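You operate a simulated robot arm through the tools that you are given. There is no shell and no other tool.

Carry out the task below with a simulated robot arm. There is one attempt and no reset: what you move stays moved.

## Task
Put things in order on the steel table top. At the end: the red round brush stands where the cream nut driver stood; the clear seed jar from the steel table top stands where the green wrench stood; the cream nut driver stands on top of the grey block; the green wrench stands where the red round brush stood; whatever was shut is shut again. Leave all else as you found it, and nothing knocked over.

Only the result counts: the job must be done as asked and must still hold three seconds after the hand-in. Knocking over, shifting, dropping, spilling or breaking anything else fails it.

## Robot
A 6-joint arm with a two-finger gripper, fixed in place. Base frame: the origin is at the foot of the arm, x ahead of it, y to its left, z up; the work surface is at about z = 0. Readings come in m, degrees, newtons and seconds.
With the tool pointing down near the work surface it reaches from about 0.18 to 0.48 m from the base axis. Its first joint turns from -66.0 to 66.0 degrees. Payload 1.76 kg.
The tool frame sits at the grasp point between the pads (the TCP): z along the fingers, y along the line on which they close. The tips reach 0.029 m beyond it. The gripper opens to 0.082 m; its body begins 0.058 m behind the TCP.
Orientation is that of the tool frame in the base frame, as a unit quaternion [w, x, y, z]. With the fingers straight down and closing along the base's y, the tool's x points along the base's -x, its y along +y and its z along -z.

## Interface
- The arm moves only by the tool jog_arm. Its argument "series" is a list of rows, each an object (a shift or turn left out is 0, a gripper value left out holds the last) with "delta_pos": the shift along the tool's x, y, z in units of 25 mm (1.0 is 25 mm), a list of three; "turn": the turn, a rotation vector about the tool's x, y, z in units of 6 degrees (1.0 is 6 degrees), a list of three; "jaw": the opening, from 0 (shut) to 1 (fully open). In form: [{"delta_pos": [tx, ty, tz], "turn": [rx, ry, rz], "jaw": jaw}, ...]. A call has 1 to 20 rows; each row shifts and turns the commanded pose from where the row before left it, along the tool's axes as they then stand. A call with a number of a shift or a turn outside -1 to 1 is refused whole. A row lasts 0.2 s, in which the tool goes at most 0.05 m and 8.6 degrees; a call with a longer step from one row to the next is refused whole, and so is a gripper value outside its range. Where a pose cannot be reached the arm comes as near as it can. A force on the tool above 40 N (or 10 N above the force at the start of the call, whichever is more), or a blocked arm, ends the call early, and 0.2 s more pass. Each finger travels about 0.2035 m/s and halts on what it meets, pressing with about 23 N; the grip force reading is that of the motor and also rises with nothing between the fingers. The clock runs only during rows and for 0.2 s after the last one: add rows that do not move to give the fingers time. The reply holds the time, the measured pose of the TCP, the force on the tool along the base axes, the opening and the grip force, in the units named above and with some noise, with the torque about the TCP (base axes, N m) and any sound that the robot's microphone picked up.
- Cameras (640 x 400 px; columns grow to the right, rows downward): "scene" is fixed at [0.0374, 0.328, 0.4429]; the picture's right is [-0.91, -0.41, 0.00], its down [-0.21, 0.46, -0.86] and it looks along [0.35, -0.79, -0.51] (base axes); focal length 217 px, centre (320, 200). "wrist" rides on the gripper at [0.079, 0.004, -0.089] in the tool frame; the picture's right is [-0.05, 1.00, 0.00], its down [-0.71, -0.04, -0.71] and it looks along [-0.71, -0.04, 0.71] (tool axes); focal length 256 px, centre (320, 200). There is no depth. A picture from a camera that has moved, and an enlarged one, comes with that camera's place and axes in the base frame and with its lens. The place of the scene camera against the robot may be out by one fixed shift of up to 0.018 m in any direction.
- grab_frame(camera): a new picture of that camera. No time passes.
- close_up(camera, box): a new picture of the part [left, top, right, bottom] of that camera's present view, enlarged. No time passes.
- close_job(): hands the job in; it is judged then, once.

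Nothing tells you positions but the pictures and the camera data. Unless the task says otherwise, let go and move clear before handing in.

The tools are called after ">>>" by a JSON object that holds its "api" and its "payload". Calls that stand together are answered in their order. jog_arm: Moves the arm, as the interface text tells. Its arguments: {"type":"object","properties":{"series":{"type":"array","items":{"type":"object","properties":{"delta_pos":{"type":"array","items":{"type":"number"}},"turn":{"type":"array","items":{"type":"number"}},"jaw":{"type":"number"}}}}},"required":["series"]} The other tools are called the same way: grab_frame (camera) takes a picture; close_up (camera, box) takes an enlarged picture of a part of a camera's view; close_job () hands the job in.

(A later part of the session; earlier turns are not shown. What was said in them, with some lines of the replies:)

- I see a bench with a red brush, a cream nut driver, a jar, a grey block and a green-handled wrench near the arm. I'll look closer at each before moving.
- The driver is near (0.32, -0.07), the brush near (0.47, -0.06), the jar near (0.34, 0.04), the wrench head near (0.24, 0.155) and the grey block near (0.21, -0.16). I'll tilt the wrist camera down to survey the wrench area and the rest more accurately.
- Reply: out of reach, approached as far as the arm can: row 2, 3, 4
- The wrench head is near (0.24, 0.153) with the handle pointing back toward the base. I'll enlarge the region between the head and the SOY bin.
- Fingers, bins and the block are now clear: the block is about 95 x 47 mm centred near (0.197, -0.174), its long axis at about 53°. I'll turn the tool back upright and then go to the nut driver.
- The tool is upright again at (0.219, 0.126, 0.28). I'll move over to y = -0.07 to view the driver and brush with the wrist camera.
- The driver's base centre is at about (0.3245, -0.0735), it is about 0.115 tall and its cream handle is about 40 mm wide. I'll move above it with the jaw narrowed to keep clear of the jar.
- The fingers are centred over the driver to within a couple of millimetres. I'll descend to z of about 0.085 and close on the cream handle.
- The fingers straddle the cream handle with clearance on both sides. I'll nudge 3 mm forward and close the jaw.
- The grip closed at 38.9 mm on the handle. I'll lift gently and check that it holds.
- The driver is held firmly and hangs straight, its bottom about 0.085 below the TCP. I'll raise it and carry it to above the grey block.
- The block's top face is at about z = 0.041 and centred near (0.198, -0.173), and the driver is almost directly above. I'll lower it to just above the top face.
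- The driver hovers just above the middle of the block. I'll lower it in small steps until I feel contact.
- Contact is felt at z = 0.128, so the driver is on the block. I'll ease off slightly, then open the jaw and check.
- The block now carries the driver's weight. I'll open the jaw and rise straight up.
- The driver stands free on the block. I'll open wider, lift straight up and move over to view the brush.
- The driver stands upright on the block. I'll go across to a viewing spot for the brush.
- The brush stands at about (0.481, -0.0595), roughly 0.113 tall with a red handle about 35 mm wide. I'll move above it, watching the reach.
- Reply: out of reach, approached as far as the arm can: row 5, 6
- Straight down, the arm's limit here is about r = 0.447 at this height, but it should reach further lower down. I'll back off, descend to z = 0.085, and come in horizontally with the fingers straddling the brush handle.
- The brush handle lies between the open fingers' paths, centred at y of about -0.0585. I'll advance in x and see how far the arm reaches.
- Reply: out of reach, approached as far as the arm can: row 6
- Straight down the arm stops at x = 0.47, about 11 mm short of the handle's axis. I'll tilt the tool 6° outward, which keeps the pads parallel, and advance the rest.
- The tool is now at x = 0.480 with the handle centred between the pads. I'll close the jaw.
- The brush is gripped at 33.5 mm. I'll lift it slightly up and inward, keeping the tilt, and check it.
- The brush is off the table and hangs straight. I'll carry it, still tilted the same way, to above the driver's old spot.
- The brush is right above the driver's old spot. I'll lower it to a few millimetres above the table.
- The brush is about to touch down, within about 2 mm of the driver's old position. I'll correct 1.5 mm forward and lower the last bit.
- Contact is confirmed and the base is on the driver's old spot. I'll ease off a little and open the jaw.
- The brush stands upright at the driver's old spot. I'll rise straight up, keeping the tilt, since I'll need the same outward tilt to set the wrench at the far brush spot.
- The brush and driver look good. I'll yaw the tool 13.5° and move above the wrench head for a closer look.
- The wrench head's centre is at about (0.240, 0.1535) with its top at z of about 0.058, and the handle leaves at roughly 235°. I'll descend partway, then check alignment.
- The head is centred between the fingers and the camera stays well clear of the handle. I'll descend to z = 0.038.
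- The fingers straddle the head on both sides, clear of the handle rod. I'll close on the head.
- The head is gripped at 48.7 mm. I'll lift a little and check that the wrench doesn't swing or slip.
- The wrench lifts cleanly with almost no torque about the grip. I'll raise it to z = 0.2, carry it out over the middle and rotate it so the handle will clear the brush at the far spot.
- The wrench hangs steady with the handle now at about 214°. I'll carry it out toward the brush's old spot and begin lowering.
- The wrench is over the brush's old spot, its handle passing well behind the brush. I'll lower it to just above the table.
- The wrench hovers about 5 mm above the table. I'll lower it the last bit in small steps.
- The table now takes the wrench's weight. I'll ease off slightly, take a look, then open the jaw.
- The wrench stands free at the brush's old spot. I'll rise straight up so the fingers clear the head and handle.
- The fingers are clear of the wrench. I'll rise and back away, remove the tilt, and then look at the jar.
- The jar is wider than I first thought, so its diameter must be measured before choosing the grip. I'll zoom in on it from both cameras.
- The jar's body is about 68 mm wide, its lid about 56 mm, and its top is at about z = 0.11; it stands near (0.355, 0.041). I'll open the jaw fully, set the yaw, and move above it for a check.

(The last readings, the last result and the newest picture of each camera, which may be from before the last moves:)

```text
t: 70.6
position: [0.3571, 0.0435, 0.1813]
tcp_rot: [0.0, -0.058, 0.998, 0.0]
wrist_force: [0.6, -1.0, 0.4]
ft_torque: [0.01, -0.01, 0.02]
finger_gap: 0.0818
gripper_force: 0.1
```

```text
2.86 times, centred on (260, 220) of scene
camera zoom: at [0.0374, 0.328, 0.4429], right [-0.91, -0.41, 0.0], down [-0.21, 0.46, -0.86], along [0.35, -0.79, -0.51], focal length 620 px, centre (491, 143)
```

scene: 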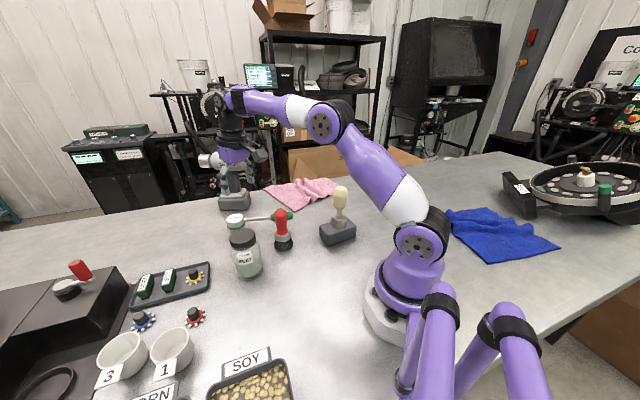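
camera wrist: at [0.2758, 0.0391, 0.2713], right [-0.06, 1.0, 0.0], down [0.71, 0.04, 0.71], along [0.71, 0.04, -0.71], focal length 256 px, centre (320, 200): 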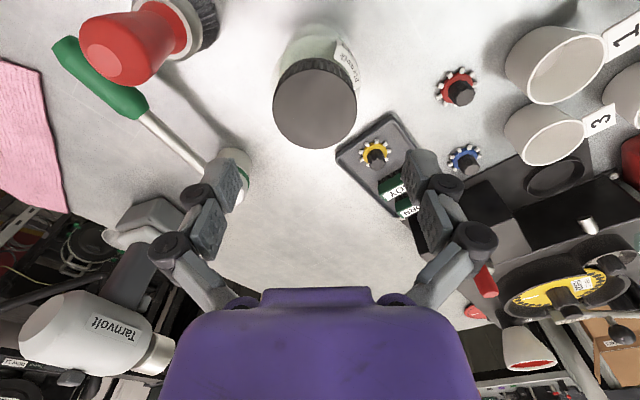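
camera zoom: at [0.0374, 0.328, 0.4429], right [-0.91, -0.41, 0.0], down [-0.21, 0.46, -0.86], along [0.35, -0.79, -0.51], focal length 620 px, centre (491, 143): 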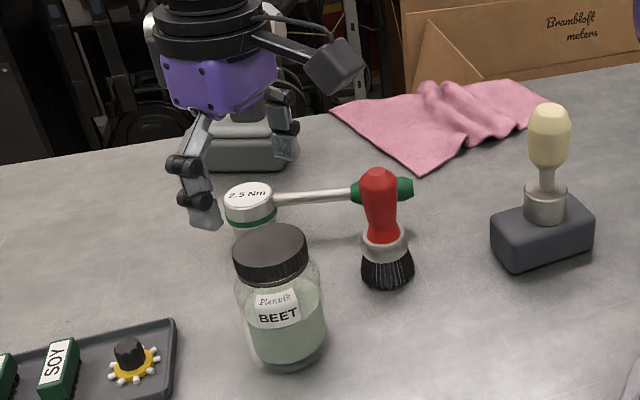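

The jar is about 3 mm to the tool's -y side and 1–2 mm nearer than the TCP. I'll correct that and descend partway, then verify clearance on both sides.

>>> {"api": "jog_arm", "payload": {"series": [{"delta_pos": [0.06, -0.124, 0.5]}, {"delta_pos": [0, 0, 0.7]}, {"delta_pos": [0, 0, 0.7]}, {}, {}]}}

>>> {"api": "grab_frame", "payload": {"camera": "wrist"}}

>>> {"api": "close_up", "payload": {"camera": "scene", "box": [190, 170, 310, 290]}}

```text
t: 71.8
position: [0.3547, 0.0395, 0.1345]
tcp_rot: [0.0, -0.058, 0.998, 0.0]
wrist_force: [0.2, -0.8, -0.4]
ft_torque: [-0.02, -0.01, -0.01]
finger_gap: 0.082
gripper_force: 0.1
```

```text
taken
camera wrist: at [0.2744, 0.0335, 0.2233], right [-0.06, 1.0, 0.0], down [0.71, 0.04, 0.71], along [0.71, 0.04, -0.71], focal length 256 px, centre (320, 200)
```

wrist: 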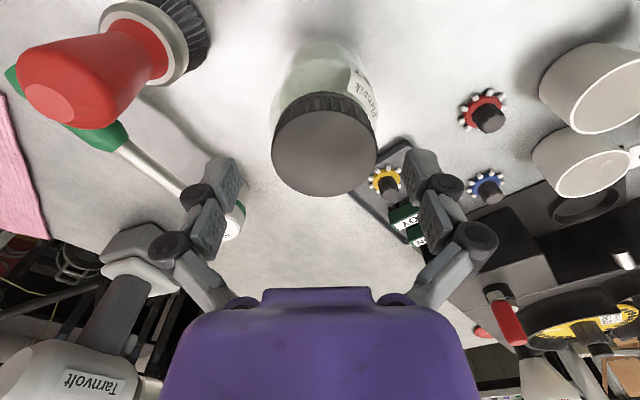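

```text
3.33 times, centred on (250, 230) of scene
camera zoom: at [0.0374, 0.328, 0.4429], right [-0.91, -0.41, 0.0], down [-0.21, 0.46, -0.86], along [0.35, -0.79, -0.51], focal length 723 px, centre (553, 100)
```

zoom: 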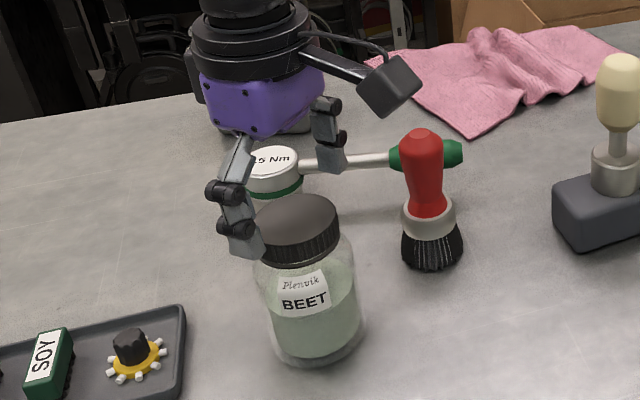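

The lid is now about 2 mm to the +y side. I'll correct that and descend further, then check again.

>>> {"api": "jog_arm", "payload": {"series": [{"delta_pos": [0, 0.085, 0.2]}, {"delta_pos": [0, 0, 0.6]}, {"delta_pos": [0, 0, 0.4]}, {}, {}]}}

>>> {"api": "grab_frame", "payload": {"camera": "wrist"}}

>>> {"api": "close_up", "payload": {"camera": "scene", "box": [190, 170, 310, 290]}}

```text
t: 73.0
position: [0.3551, 0.0405, 0.1051]
tcp_rot: [0.0, -0.057, 0.998, -0.001]
wrist_force: [-0.7, -0.3, 1.0]
ft_torque: [-0.01, 0.02, 0.0]
finger_gap: 0.0821
gripper_force: 0.0
```

```text
taken
camera wrist: at [0.2753, 0.0357, 0.1939], right [-0.06, 1.0, 0.0], down [0.71, 0.04, 0.71], along [0.71, 0.04, -0.71], focal length 256 px, centre (320, 200)
```

wrist: 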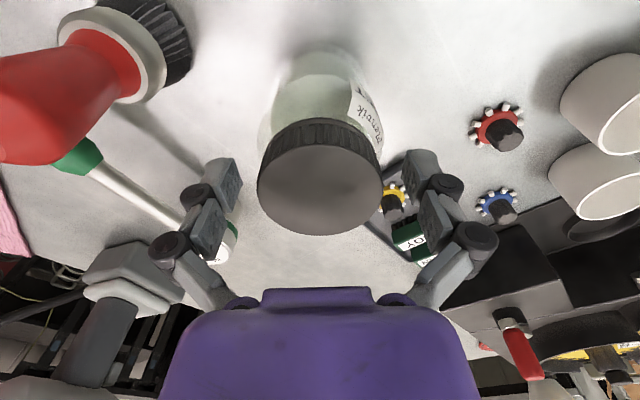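

```text
3.33 times, centred on (250, 230) of scene
camera zoom: at [0.0374, 0.328, 0.4429], right [-0.91, -0.41, 0.0], down [-0.21, 0.46, -0.86], along [0.35, -0.79, -0.51], focal length 723 px, centre (553, 100)
```

zoom: 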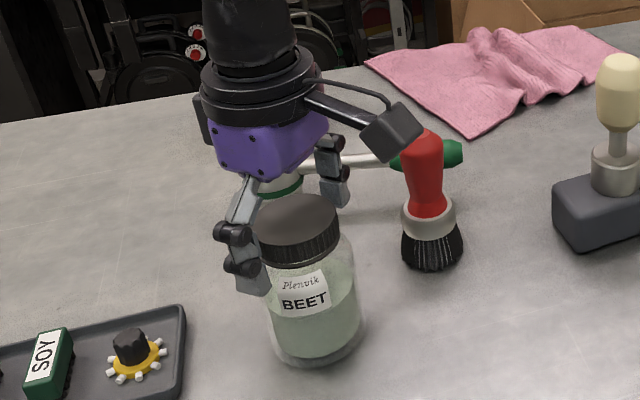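

The lid is centred at u = 320. I'll descend to z = 0.064, where the pads meet the glass body and the palm stays clear of the lid.

>>> {"api": "jog_arm", "payload": {"series": [{"delta_pos": [0, 0, 0.5]}, {"delta_pos": [0, 0, 0.5]}, {"delta_pos": [0, 0, 0.4]}, {}, {}]}}

>>> {"api": "grab_frame", "payload": {"camera": "wrist"}}

>>> {"api": "close_up", "payload": {"camera": "scene", "box": [190, 170, 310, 290]}}

```text
t: 74.2
position: [0.3534, 0.042, 0.0679]
tcp_rot: [0.0, -0.057, 0.998, 0.0]
wrist_force: [-0.1, 0.4, -0.7]
ft_torque: [0.03, -0.03, 0.0]
finger_gap: 0.0822
gripper_force: 0.1
```

```text
taken
camera wrist: at [0.274, 0.036, 0.1582], right [-0.06, 1.0, 0.0], down [0.71, 0.04, 0.71], along [0.71, 0.04, -0.71], focal length 256 px, centre (320, 200)
```

wrist: 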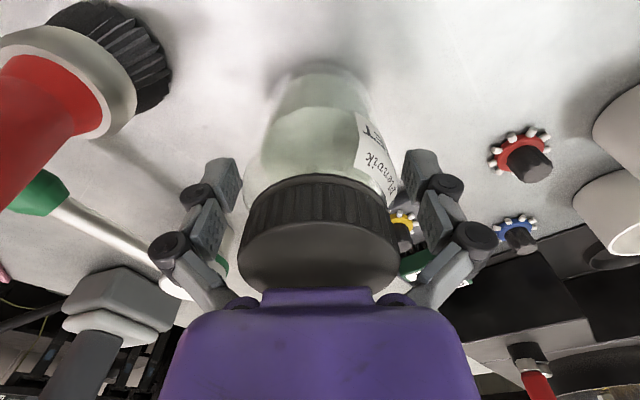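

```text
3.33 times, centred on (250, 230) of scene
camera zoom: at [0.0374, 0.328, 0.4429], right [-0.91, -0.41, 0.0], down [-0.21, 0.46, -0.86], along [0.35, -0.79, -0.51], focal length 723 px, centre (553, 100)
```

zoom: 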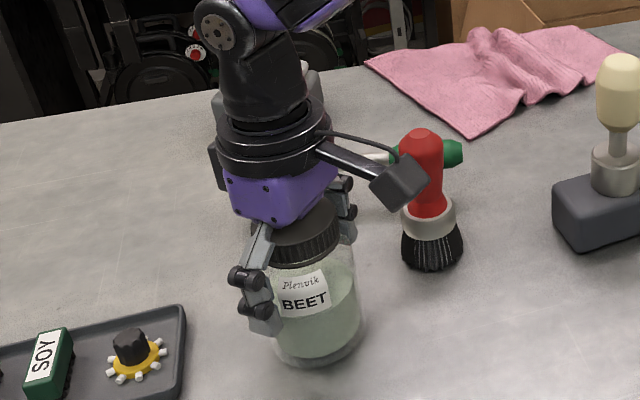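

The fingers straddle the glass body below the lid with even gaps. I'll close the jaw.

>>> {"api": "jog_arm", "payload": {"series": [{"delta_pos": [0, 0, 0.1]}, {"jaw": 0.88}, {"jaw": 0.82}, {"jaw": 0.6}, {"jaw": 0.3}, {"jaw": 0}, {}, {}]}}

>>> {"api": "grab_frame", "payload": {"camera": "wrist"}}

>>> {"api": "close_up", "payload": {"camera": "scene", "box": [190, 170, 310, 290]}}

```text
t: 76.0
position: [0.3546, 0.0414, 0.0649]
tcp_rot: [0.001, -0.057, 0.998, 0.001]
wrist_force: [-1.9, 1.2, 11.4]
ft_torque: [0.0, 0.11, 0.01]
finger_gap: 0.0672
gripper_force: 23.4
```

```text
taken
camera wrist: at [0.274, 0.0355, 0.1556], right [-0.06, 1.0, 0.0], down [0.71, 0.04, 0.71], along [0.71, 0.04, -0.71], focal length 256 px, centre (320, 200)
```

wrist: 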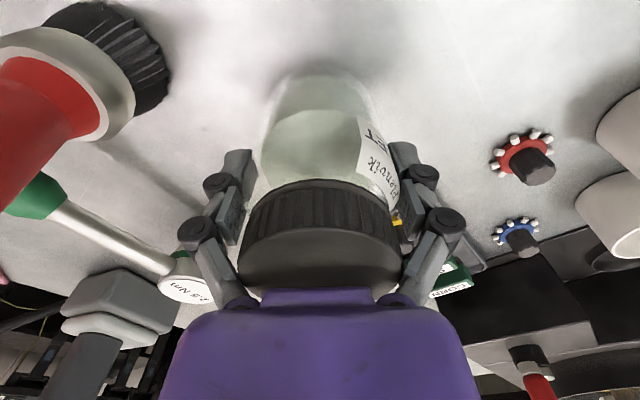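

```text
3.33 times, centred on (250, 230) of scene
camera zoom: at [0.0374, 0.328, 0.4429], right [-0.91, -0.41, 0.0], down [-0.21, 0.46, -0.86], along [0.35, -0.79, -0.51], focal length 723 px, centre (553, 100)
```

zoom: 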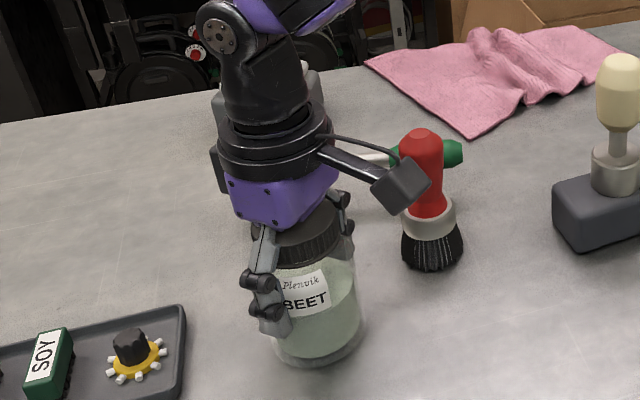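

The jar is gripped by its body at 67 mm. I'll lift it gently and check.

>>> {"api": "jog_arm", "payload": {"series": [{"delta_pos": [0, 0, -0.2]}, {"delta_pos": [0, 0, -0.4]}, {"delta_pos": [0, 0, -0.4]}, {}]}}

>>> {"api": "grab_frame", "payload": {"camera": "wrist"}}

>>> {"api": "close_up", "payload": {"camera": "scene", "box": [190, 170, 310, 290]}}

```text
t: 77.0
position: [0.3536, 0.0424, 0.0915]
tcp_rot: [0.0, -0.057, 0.998, 0.0]
wrist_force: [-0.1, -0.6, -2.8]
ft_torque: [0.04, 0.0, 0.01]
finger_gap: 0.0673
gripper_force: 23.2
```

```text
taken
camera wrist: at [0.2736, 0.0362, 0.181], right [-0.06, 1.0, 0.0], down [0.71, 0.04, 0.71], along [0.71, 0.04, -0.71], focal length 256 px, centre (320, 200)
```

wrist: 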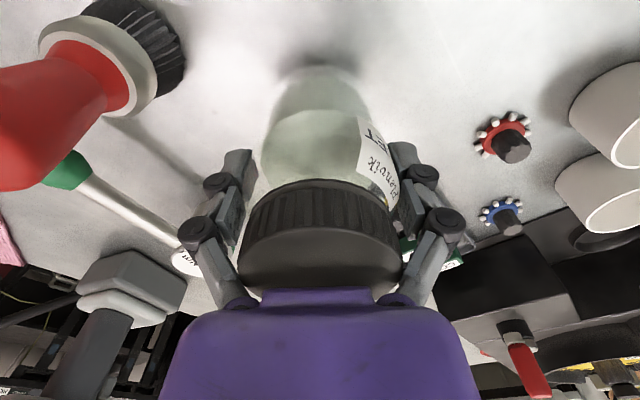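

```text
3.33 times, centred on (250, 230) of scene
camera zoom: at [0.0374, 0.328, 0.4429], right [-0.91, -0.41, 0.0], down [-0.21, 0.46, -0.86], along [0.35, -0.79, -0.51], focal length 723 px, centre (553, 100)
```

zoom: 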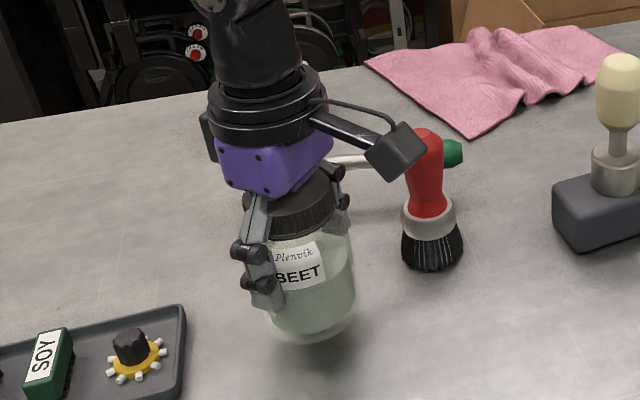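

The jar lifts cleanly and stays level. I'll raise it and carry it to above the wrench's old spot.

>>> {"api": "jog_arm", "payload": {"series": [{"delta_pos": [0, 0, -0.7]}, {"delta_pos": [0, 0, -0.8]}, {"delta_pos": [0, 0, -0.5]}, {"delta_pos": [0.684, 0.826, 0]}, {"delta_pos": [0.684, 0.826, 0]}, {"delta_pos": [0.684, 0.826, 0]}, {"delta_pos": [0.684, 0.826, 0]}, {"delta_pos": [0.684, 0.826, 0]}, {"delta_pos": [0.684, 0.826, 0]}, {}, {}]}}

>>> {"api": "grab_frame", "payload": {"camera": "wrist"}}

>>> {"api": "close_up", "payload": {"camera": "scene", "box": [180, 230, 360, 370]}}

```text
t: 79.4
position: [0.2374, 0.1509, 0.1409]
tcp_rot: [0.0, -0.058, 0.998, 0.0]
wrist_force: [-0.5, 0.0, -2.8]
ft_torque: [-0.01, -0.04, 0.01]
finger_gap: 0.0671
gripper_force: 22.6
```

```text
taken
camera wrist: at [0.1585, 0.1459, 0.2309], right [-0.06, 1.0, 0.0], down [0.71, 0.04, 0.71], along [0.71, 0.04, -0.71], focal length 256 px, centre (320, 200)
```

wrist: 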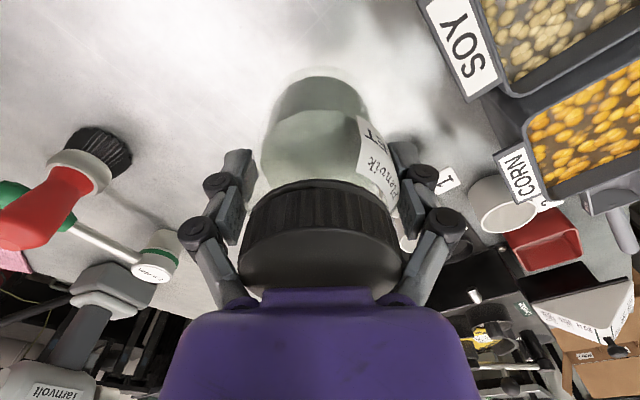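

```text
2.86 times, centred on (270, 300) of scene
camera zoom: at [0.0374, 0.328, 0.4429], right [-0.91, -0.41, 0.0], down [-0.21, 0.46, -0.86], along [0.35, -0.79, -0.51], focal length 620 px, centre (463, -86)
```

zoom: 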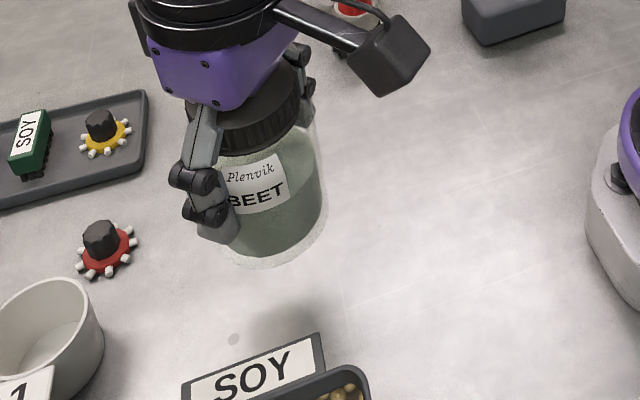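

The jar is above the wrench's old spot. I'll correct about 2 mm in y and lower it to just above the table.

>>> {"api": "jog_arm", "payload": {"series": [{"delta_pos": [0.016, 0.09, 0.56]}, {"delta_pos": [0, 0, 0.56]}, {"delta_pos": [0, 0, 0.56]}, {"delta_pos": [0, 0, 0.56]}, {"delta_pos": [0, 0, 0.56]}, {}, {}]}}

>>> {"api": "grab_frame", "payload": {"camera": "wrist"}}

>>> {"api": "close_up", "payload": {"camera": "scene", "box": [180, 230, 360, 370]}}

```text
t: 81.0
position: [0.2366, 0.1546, 0.0721]
tcp_rot: [-0.001, -0.058, 0.998, -0.001]
wrist_force: [-0.1, 0.6, -2.9]
ft_torque: [0.01, 0.0, -0.02]
finger_gap: 0.0673
gripper_force: 22.8
```

```text
taken
camera wrist: at [0.1568, 0.1498, 0.1619], right [-0.06, 1.0, 0.0], down [0.71, 0.04, 0.71], along [0.71, 0.04, -0.71], focal length 256 px, centre (320, 200)
```

wrist: 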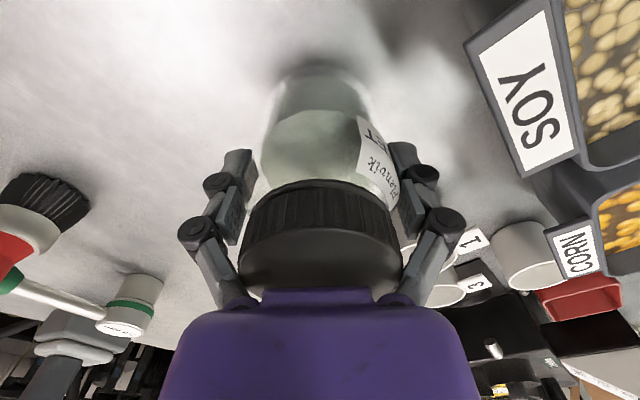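

```text
2.86 times, centred on (270, 300) of scene
camera zoom: at [0.0374, 0.328, 0.4429], right [-0.91, -0.41, 0.0], down [-0.21, 0.46, -0.86], along [0.35, -0.79, -0.51], focal length 620 px, centre (463, -86)
```

zoom: 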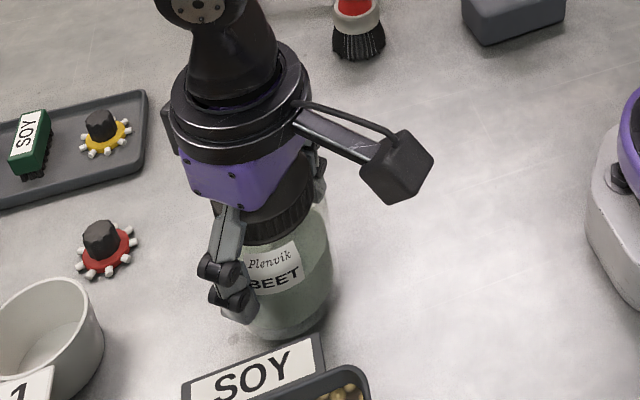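

The jar hovers about 6 mm up, perhaps 2–3 mm too far toward +y. I'll correct that, lower a bit more and look closely.

>>> {"api": "jog_arm", "payload": {"series": [{"delta_pos": [-0.05, -0.08, 0.12]}, {}, {}]}}

>>> {"api": "close_up", "payload": {"camera": "scene", "box": [200, 250, 320, 350]}}

>>> {"api": "grab_frame", "payload": {"camera": "wrist"}}

```text
t: 81.8
position: [0.2378, 0.1533, 0.0692]
tcp_rot: [0.0, -0.057, 0.998, 0.0]
wrist_force: [-0.5, 0.5, -3.8]
ft_torque: [0.02, 0.02, 0.02]
finger_gap: 0.0669
gripper_force: 22.8
```

```text
4.00 times, centred on (260, 300) of scene
camera zoom: at [0.0374, 0.328, 0.4429], right [-0.91, -0.41, 0.0], down [-0.21, 0.46, -0.86], along [0.35, -0.79, -0.51], focal length 868 px, centre (560, -200)
```

zoom: 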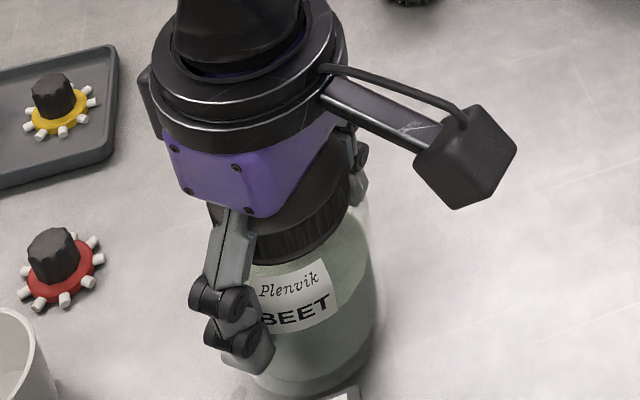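

```text
taken
camera wrist: at [0.1585, 0.1488, 0.1585], right [-0.06, 1.0, 0.0], down [0.71, 0.04, 0.71], along [0.71, 0.04, -0.71], focal length 256 px, centre (320, 200)
```

wrist: 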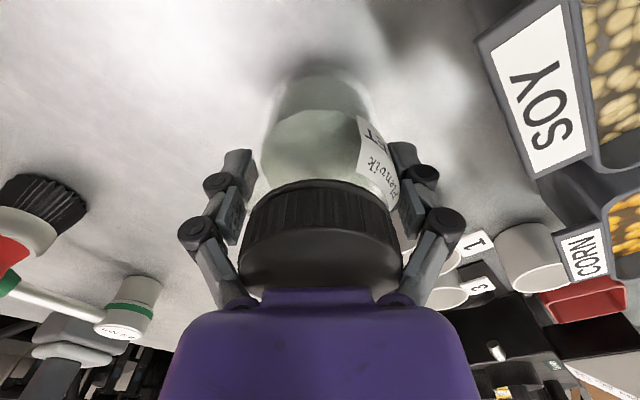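

The jar base now lines up with where the wrench head stood. I'll lower it the last millimetres.

>>> {"api": "jog_arm", "payload": {"series": [{"delta_pos": [0, 0, 0.1]}, {}]}}

>>> {"api": "jog_arm", "payload": {"series": [{"delta_pos": [0, 0, 0.04]}, {}]}}

```text
t: 82.4
position: [0.2379, 0.1549, 0.0659]
tcp_rot: [-0.001, -0.057, 0.998, 0.0]
wrist_force: [-0.3, 0.0, -1.7]
ft_torque: [0.02, 0.0, -0.03]
finger_gap: 0.0672
gripper_force: 23.3
```

```text
t: 83.0
position: [0.2384, 0.1537, 0.0661]
tcp_rot: [0.002, -0.058, 0.998, 0.001]
wrist_force: [-5.0, 2.2, 28.0]
ft_torque: [0.04, 0.08, -0.03]
finger_gap: 0.0676
gripper_force: 22.7
```

The jar is on the table. I'll ease off the pressure before opening.

>>> {"api": "jog_arm", "payload": {"series": [{"delta_pos": [0, 0, -0.025]}, {}]}}

```text
t: 83.6
position: [0.2384, 0.1543, 0.0664]
tcp_rot: [0.0, -0.057, 0.998, 0.002]
wrist_force: [-5.9, 5.3, 27.3]
ft_torque: [0.29, -0.14, 0.07]
finger_gap: 0.0673
gripper_force: 23.5
```

>>> {"api": "jog_arm", "payload": {"series": [{"delta_pos": [0, 0, -0.03]}, {}]}}

```text
t: 84.2
position: [0.2393, 0.1523, 0.0665]
tcp_rot: [-0.001, -0.056, 0.998, -0.001]
wrist_force: [-0.7, 0.8, -2.7]
ft_torque: [-0.02, -0.02, 0.03]
finger_gap: 0.0672
gripper_force: 23.0
```

>>> {"api": "jog_arm", "payload": {"series": [{"delta_pos": [0, 0, 0.015]}, {}]}}

>>> {"api": "grab_frame", "payload": {"camera": "wrist"}}

```text
t: 84.8
position: [0.2397, 0.1537, 0.0657]
tcp_rot: [0.0, -0.058, 0.998, 0.0]
wrist_force: [-0.4, -0.2, -3.3]
ft_torque: [0.0, 0.02, -0.01]
finger_gap: 0.0672
gripper_force: 22.6
```

```text
taken
camera wrist: at [0.1592, 0.148, 0.1558], right [-0.06, 1.0, 0.0], down [0.71, 0.04, 0.71], along [0.71, 0.04, -0.71], focal length 256 px, centre (320, 200)
```

wrist: 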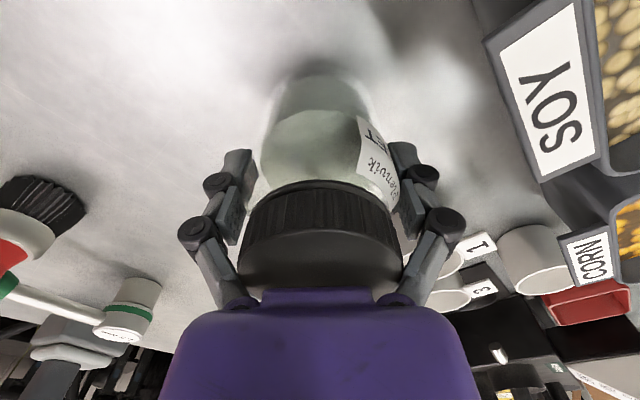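

>>> {"api": "jog_arm", "payload": {"series": [{"delta_pos": [0, 0, 0.018]}, {}]}}

```text
t: 85.4
position: [0.2383, 0.1535, 0.0652]
tcp_rot: [0.0, -0.057, 0.998, 0.0]
wrist_force: [-2.6, 0.1, 2.0]
ft_torque: [-0.03, -0.06, 0.01]
finger_gap: 0.0674
gripper_force: 22.8
```

Light contact is made. I'll open the jaw fully and check that the jar stands.

>>> {"api": "jog_arm", "payload": {"series": [{"jaw": 0.85}, {"jaw": 0.92}, {"jaw": 1.0}, {}, {}]}}

>>> {"api": "grab_frame", "payload": {"camera": "wrist"}}

>>> {"api": "close_up", "payload": {"camera": "scene", "box": [200, 250, 320, 350]}}

```text
t: 86.6
position: [0.2388, 0.1533, 0.0656]
tcp_rot: [0.0, -0.058, 0.998, 0.0]
wrist_force: [-0.5, 0.0, -0.7]
ft_torque: [0.0, 0.03, -0.02]
finger_gap: 0.082
gripper_force: 0.0
```

```text
taken
camera wrist: at [0.1589, 0.148, 0.1553], right [-0.06, 1.0, 0.0], down [0.71, 0.04, 0.71], along [0.71, 0.04, -0.71], focal length 256 px, centre (320, 200)
```

wrist: 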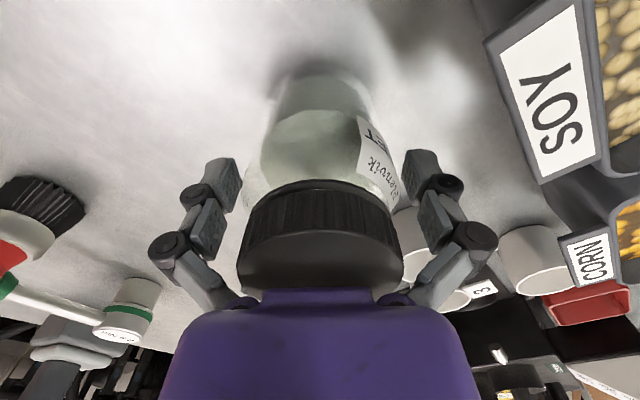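

```text
4.00 times, centred on (260, 300) of scene
camera zoom: at [0.0374, 0.328, 0.4429], right [-0.91, -0.41, 0.0], down [-0.21, 0.46, -0.86], along [0.35, -0.79, -0.51], focal length 868 px, centre (560, -200)
```

zoom: 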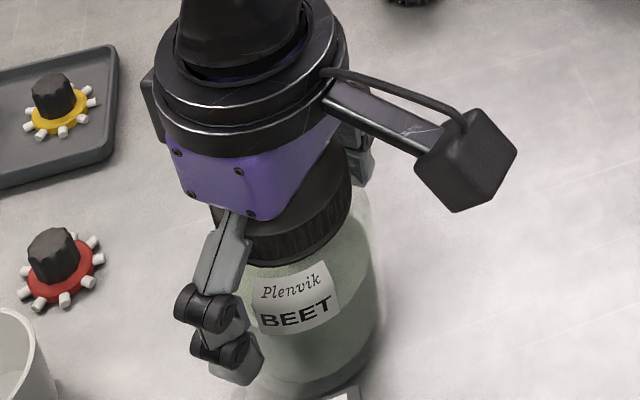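

The jar stands free. I'll lift straight up and move clear, then check the whole scene.

>>> {"api": "jog_arm", "payload": {"series": [{"delta_pos": [0, 0, -0.3]}, {"delta_pos": [0, 0, -0.7]}, {"delta_pos": [0, 0, -0.9]}, {"delta_pos": [0, 0, -1]}, {"delta_pos": [0, 0, -1]}, {"delta_pos": [0, 0, -1]}, {"delta_pos": [0, 0, -0.8]}, {}, {}]}}

>>> {"api": "grab_frame", "payload": {"camera": "wrist"}}

>>> {"api": "grab_frame", "payload": {"camera": "scene"}}

```text
t: 88.6
position: [0.2375, 0.1516, 0.2082]
tcp_rot: [0.0, -0.059, 0.998, 0.0]
wrist_force: [0.4, -0.9, 1.6]
ft_torque: [0.04, 0.01, 0.01]
finger_gap: 0.0821
gripper_force: 0.0
```

```text
taken
camera wrist: at [0.1585, 0.1471, 0.2981], right [-0.06, 1.0, 0.0], down [0.71, 0.04, 0.71], along [0.71, 0.04, -0.71], focal length 256 px, centre (320, 200)
```

wrist: 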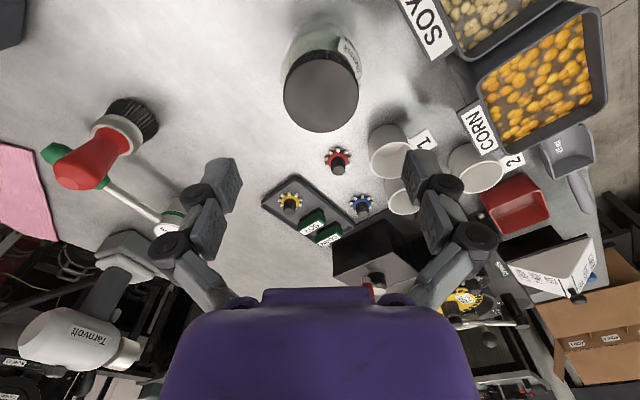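

```text
taken
```

scene: 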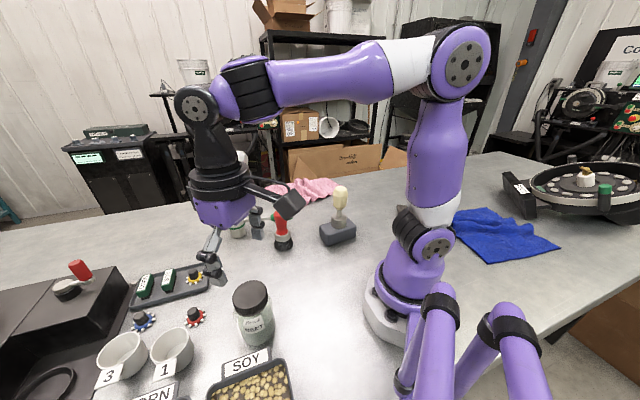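

>>> {"api": "close_up", "payload": {"camera": "wrist", "box": [220, 0, 420, 150]}}

>>> {"api": "close_up", "payload": {"camera": "scene", "box": [200, 260, 320, 360]}}

>>> {"api": "close_up", "payload": {"camera": "scene", "box": [0, 240, 240, 400]}}

```text
2.67 times, centred on (320, 75) of wrist
camera zoom: at [0.1585, 0.1471, 0.2981], right [-0.06, 1.0, 0.0], down [0.71, 0.04, 0.71], along [0.71, 0.04, -0.71], focal length 683 px, centre (320, 533)
```

zoom: 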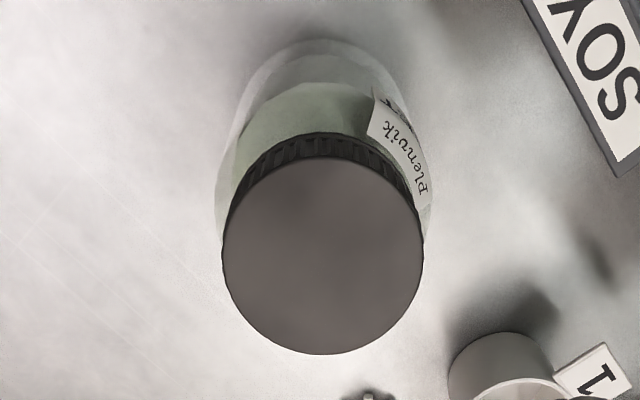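

```text
4.00 times, centred on (260, 310) of scene
camera zoom: at [0.0374, 0.328, 0.4429], right [-0.91, -0.41, 0.0], down [-0.21, 0.46, -0.86], along [0.35, -0.79, -0.51], focal length 868 px, centre (560, -240)
```

zoom: 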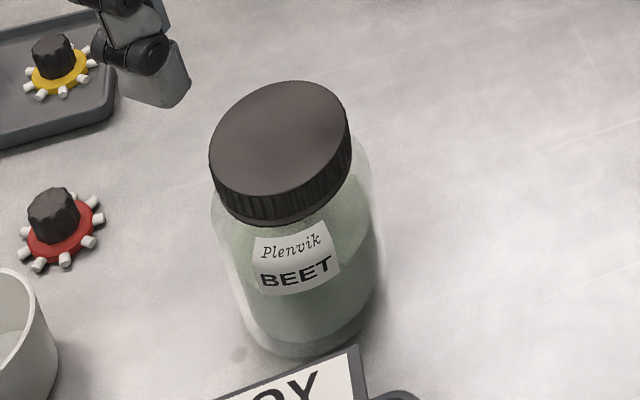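

```text
2.50 times, centred on (120, 320) of scene
camera zoom: at [0.0374, 0.328, 0.4429], right [-0.91, -0.41, 0.0], down [-0.21, 0.46, -0.86], along [0.35, -0.79, -0.51], focal length 542 px, centre (820, -100)
```

zoom: 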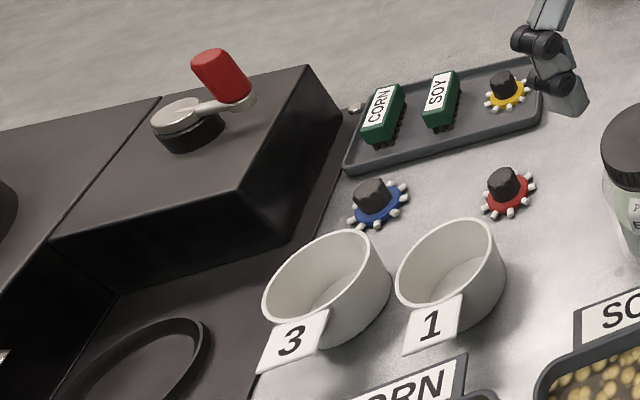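

The jar sits where the wrench was, and the other items look untouched. I'll move up to near the starting pose for a final overall look.

>>> {"api": "jog_arm", "payload": {"series": [{"delta_pos": [0, 0, -0.8]}, {"delta_pos": [0, 0, -0.8]}, {"delta_pos": [0.1, -0.8, -0.7]}, {"delta_pos": [0.1, -0.8, -0.7]}, {"delta_pos": [0.1, -0.8, -0.5]}, {"delta_pos": [0.1, -0.8, -0.5]}, {"delta_pos": [0.05, -0.7, 0]}, {}, {}]}}

>>> {"api": "grab_frame", "payload": {"camera": "wrist"}}

>>> {"api": "grab_frame", "payload": {"camera": "scene"}}

>>> {"api": "close_up", "payload": {"camera": "wrist", "box": [80, 0, 440, 230]}}

```text
t: 90.6
position: [0.2385, 0.0551, 0.3069]
tcp_rot: [0.0, -0.057, 0.998, 0.0]
wrist_force: [0.6, 0.5, 0.0]
ft_torque: [0.02, 0.01, -0.03]
finger_gap: 0.0822
gripper_force: 0.0
```

```text
taken
camera wrist: at [0.1592, 0.0492, 0.3971], right [-0.06, 1.0, 0.0], down [0.71, 0.04, 0.71], along [0.71, 0.04, -0.71], focal length 256 px, centre (320, 200)
```

wrist: 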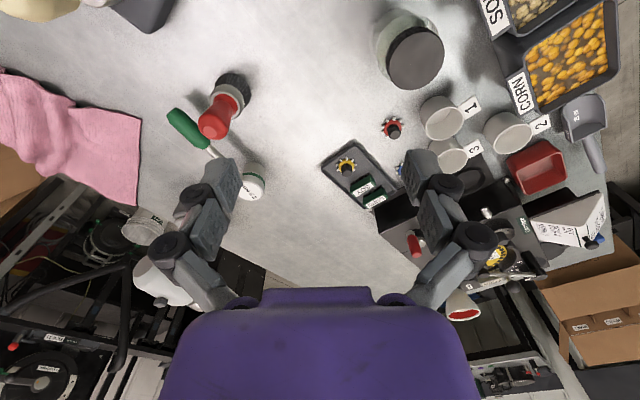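

```text
taken
```

scene: 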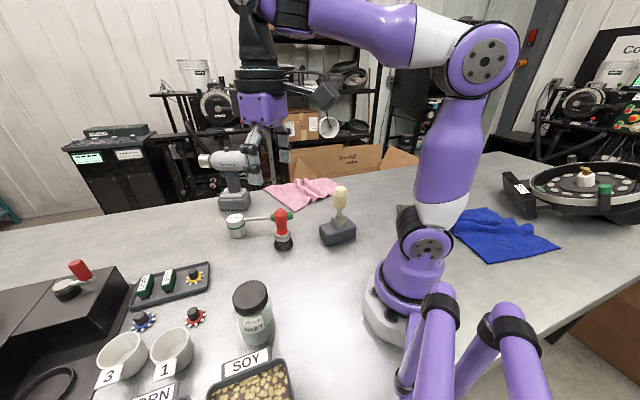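

```text
1.74 times, centred on (260, 115) of wrist
camera zoom: at [0.1592, 0.0492, 0.3971], right [-0.06, 1.0, 0.0], down [0.71, 0.04, 0.71], along [0.71, 0.04, -0.71], focal length 445 px, centre (424, 348)
```

zoom: 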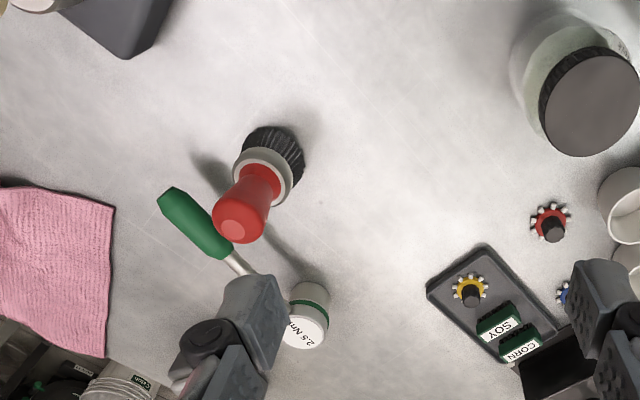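

All four items stand as asked. One last check: the same close-up as at the start, to confirm the block, towel and tray haven't shifted.

>>> {"api": "close_up", "payload": {"camera": "scene", "box": [200, 180, 380, 300]}}

```text
3.33 times, centred on (290, 240) of scene
camera zoom: at [0.0374, 0.328, 0.4429], right [-0.91, -0.41, 0.0], down [-0.21, 0.46, -0.86], along [0.35, -0.79, -0.51], focal length 723 px, centre (420, 67)
```

zoom: 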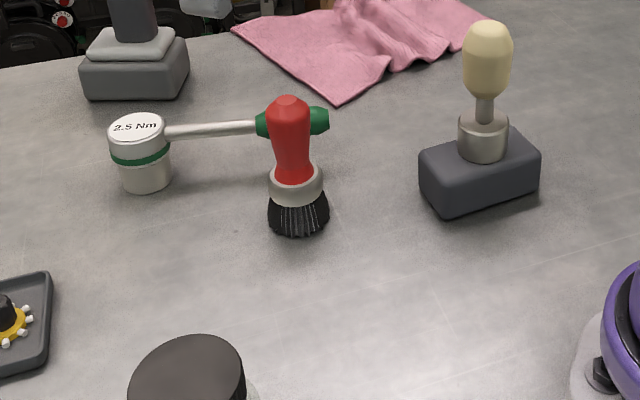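

The block, towel and tray match the first picture. The driver stands on the block, and the brush, wrench and jar stand upright on their new spots with the jar's lid still on. The gripper is empty and clear, so I'm handing in.

>>> {"api": "close_job", "payload": {}}

```text
The job is handed in.
```

The job is handed in, and the last pictures show everything standing as asked. Positions are estimated from the cameras, to within a few millimetres.

- **Cream nut driver:** stands upright near the centre of the grey block's top. The block looks unmoved in the before-and-after close-ups.
- **Red round brush:** stands where the nut driver stood, within about 2 mm.
- **Green wrench:** its head stands where the brush stood, within about 2 mm. The spot is at the edge of the arm's reach, so I placed it with the tool tilted slightly. The handle points about 20° differently from before, which keeps it clear of the brush.
- **Clear seed jar (BEET):** stands where the wrench head stood, within about 2 mm. I gripped it by the glass and its lid stayed on throughout.

I opened nothing, so there was nothing to shut again. The other items look as they did at the start. The gripper is empty and well clear.
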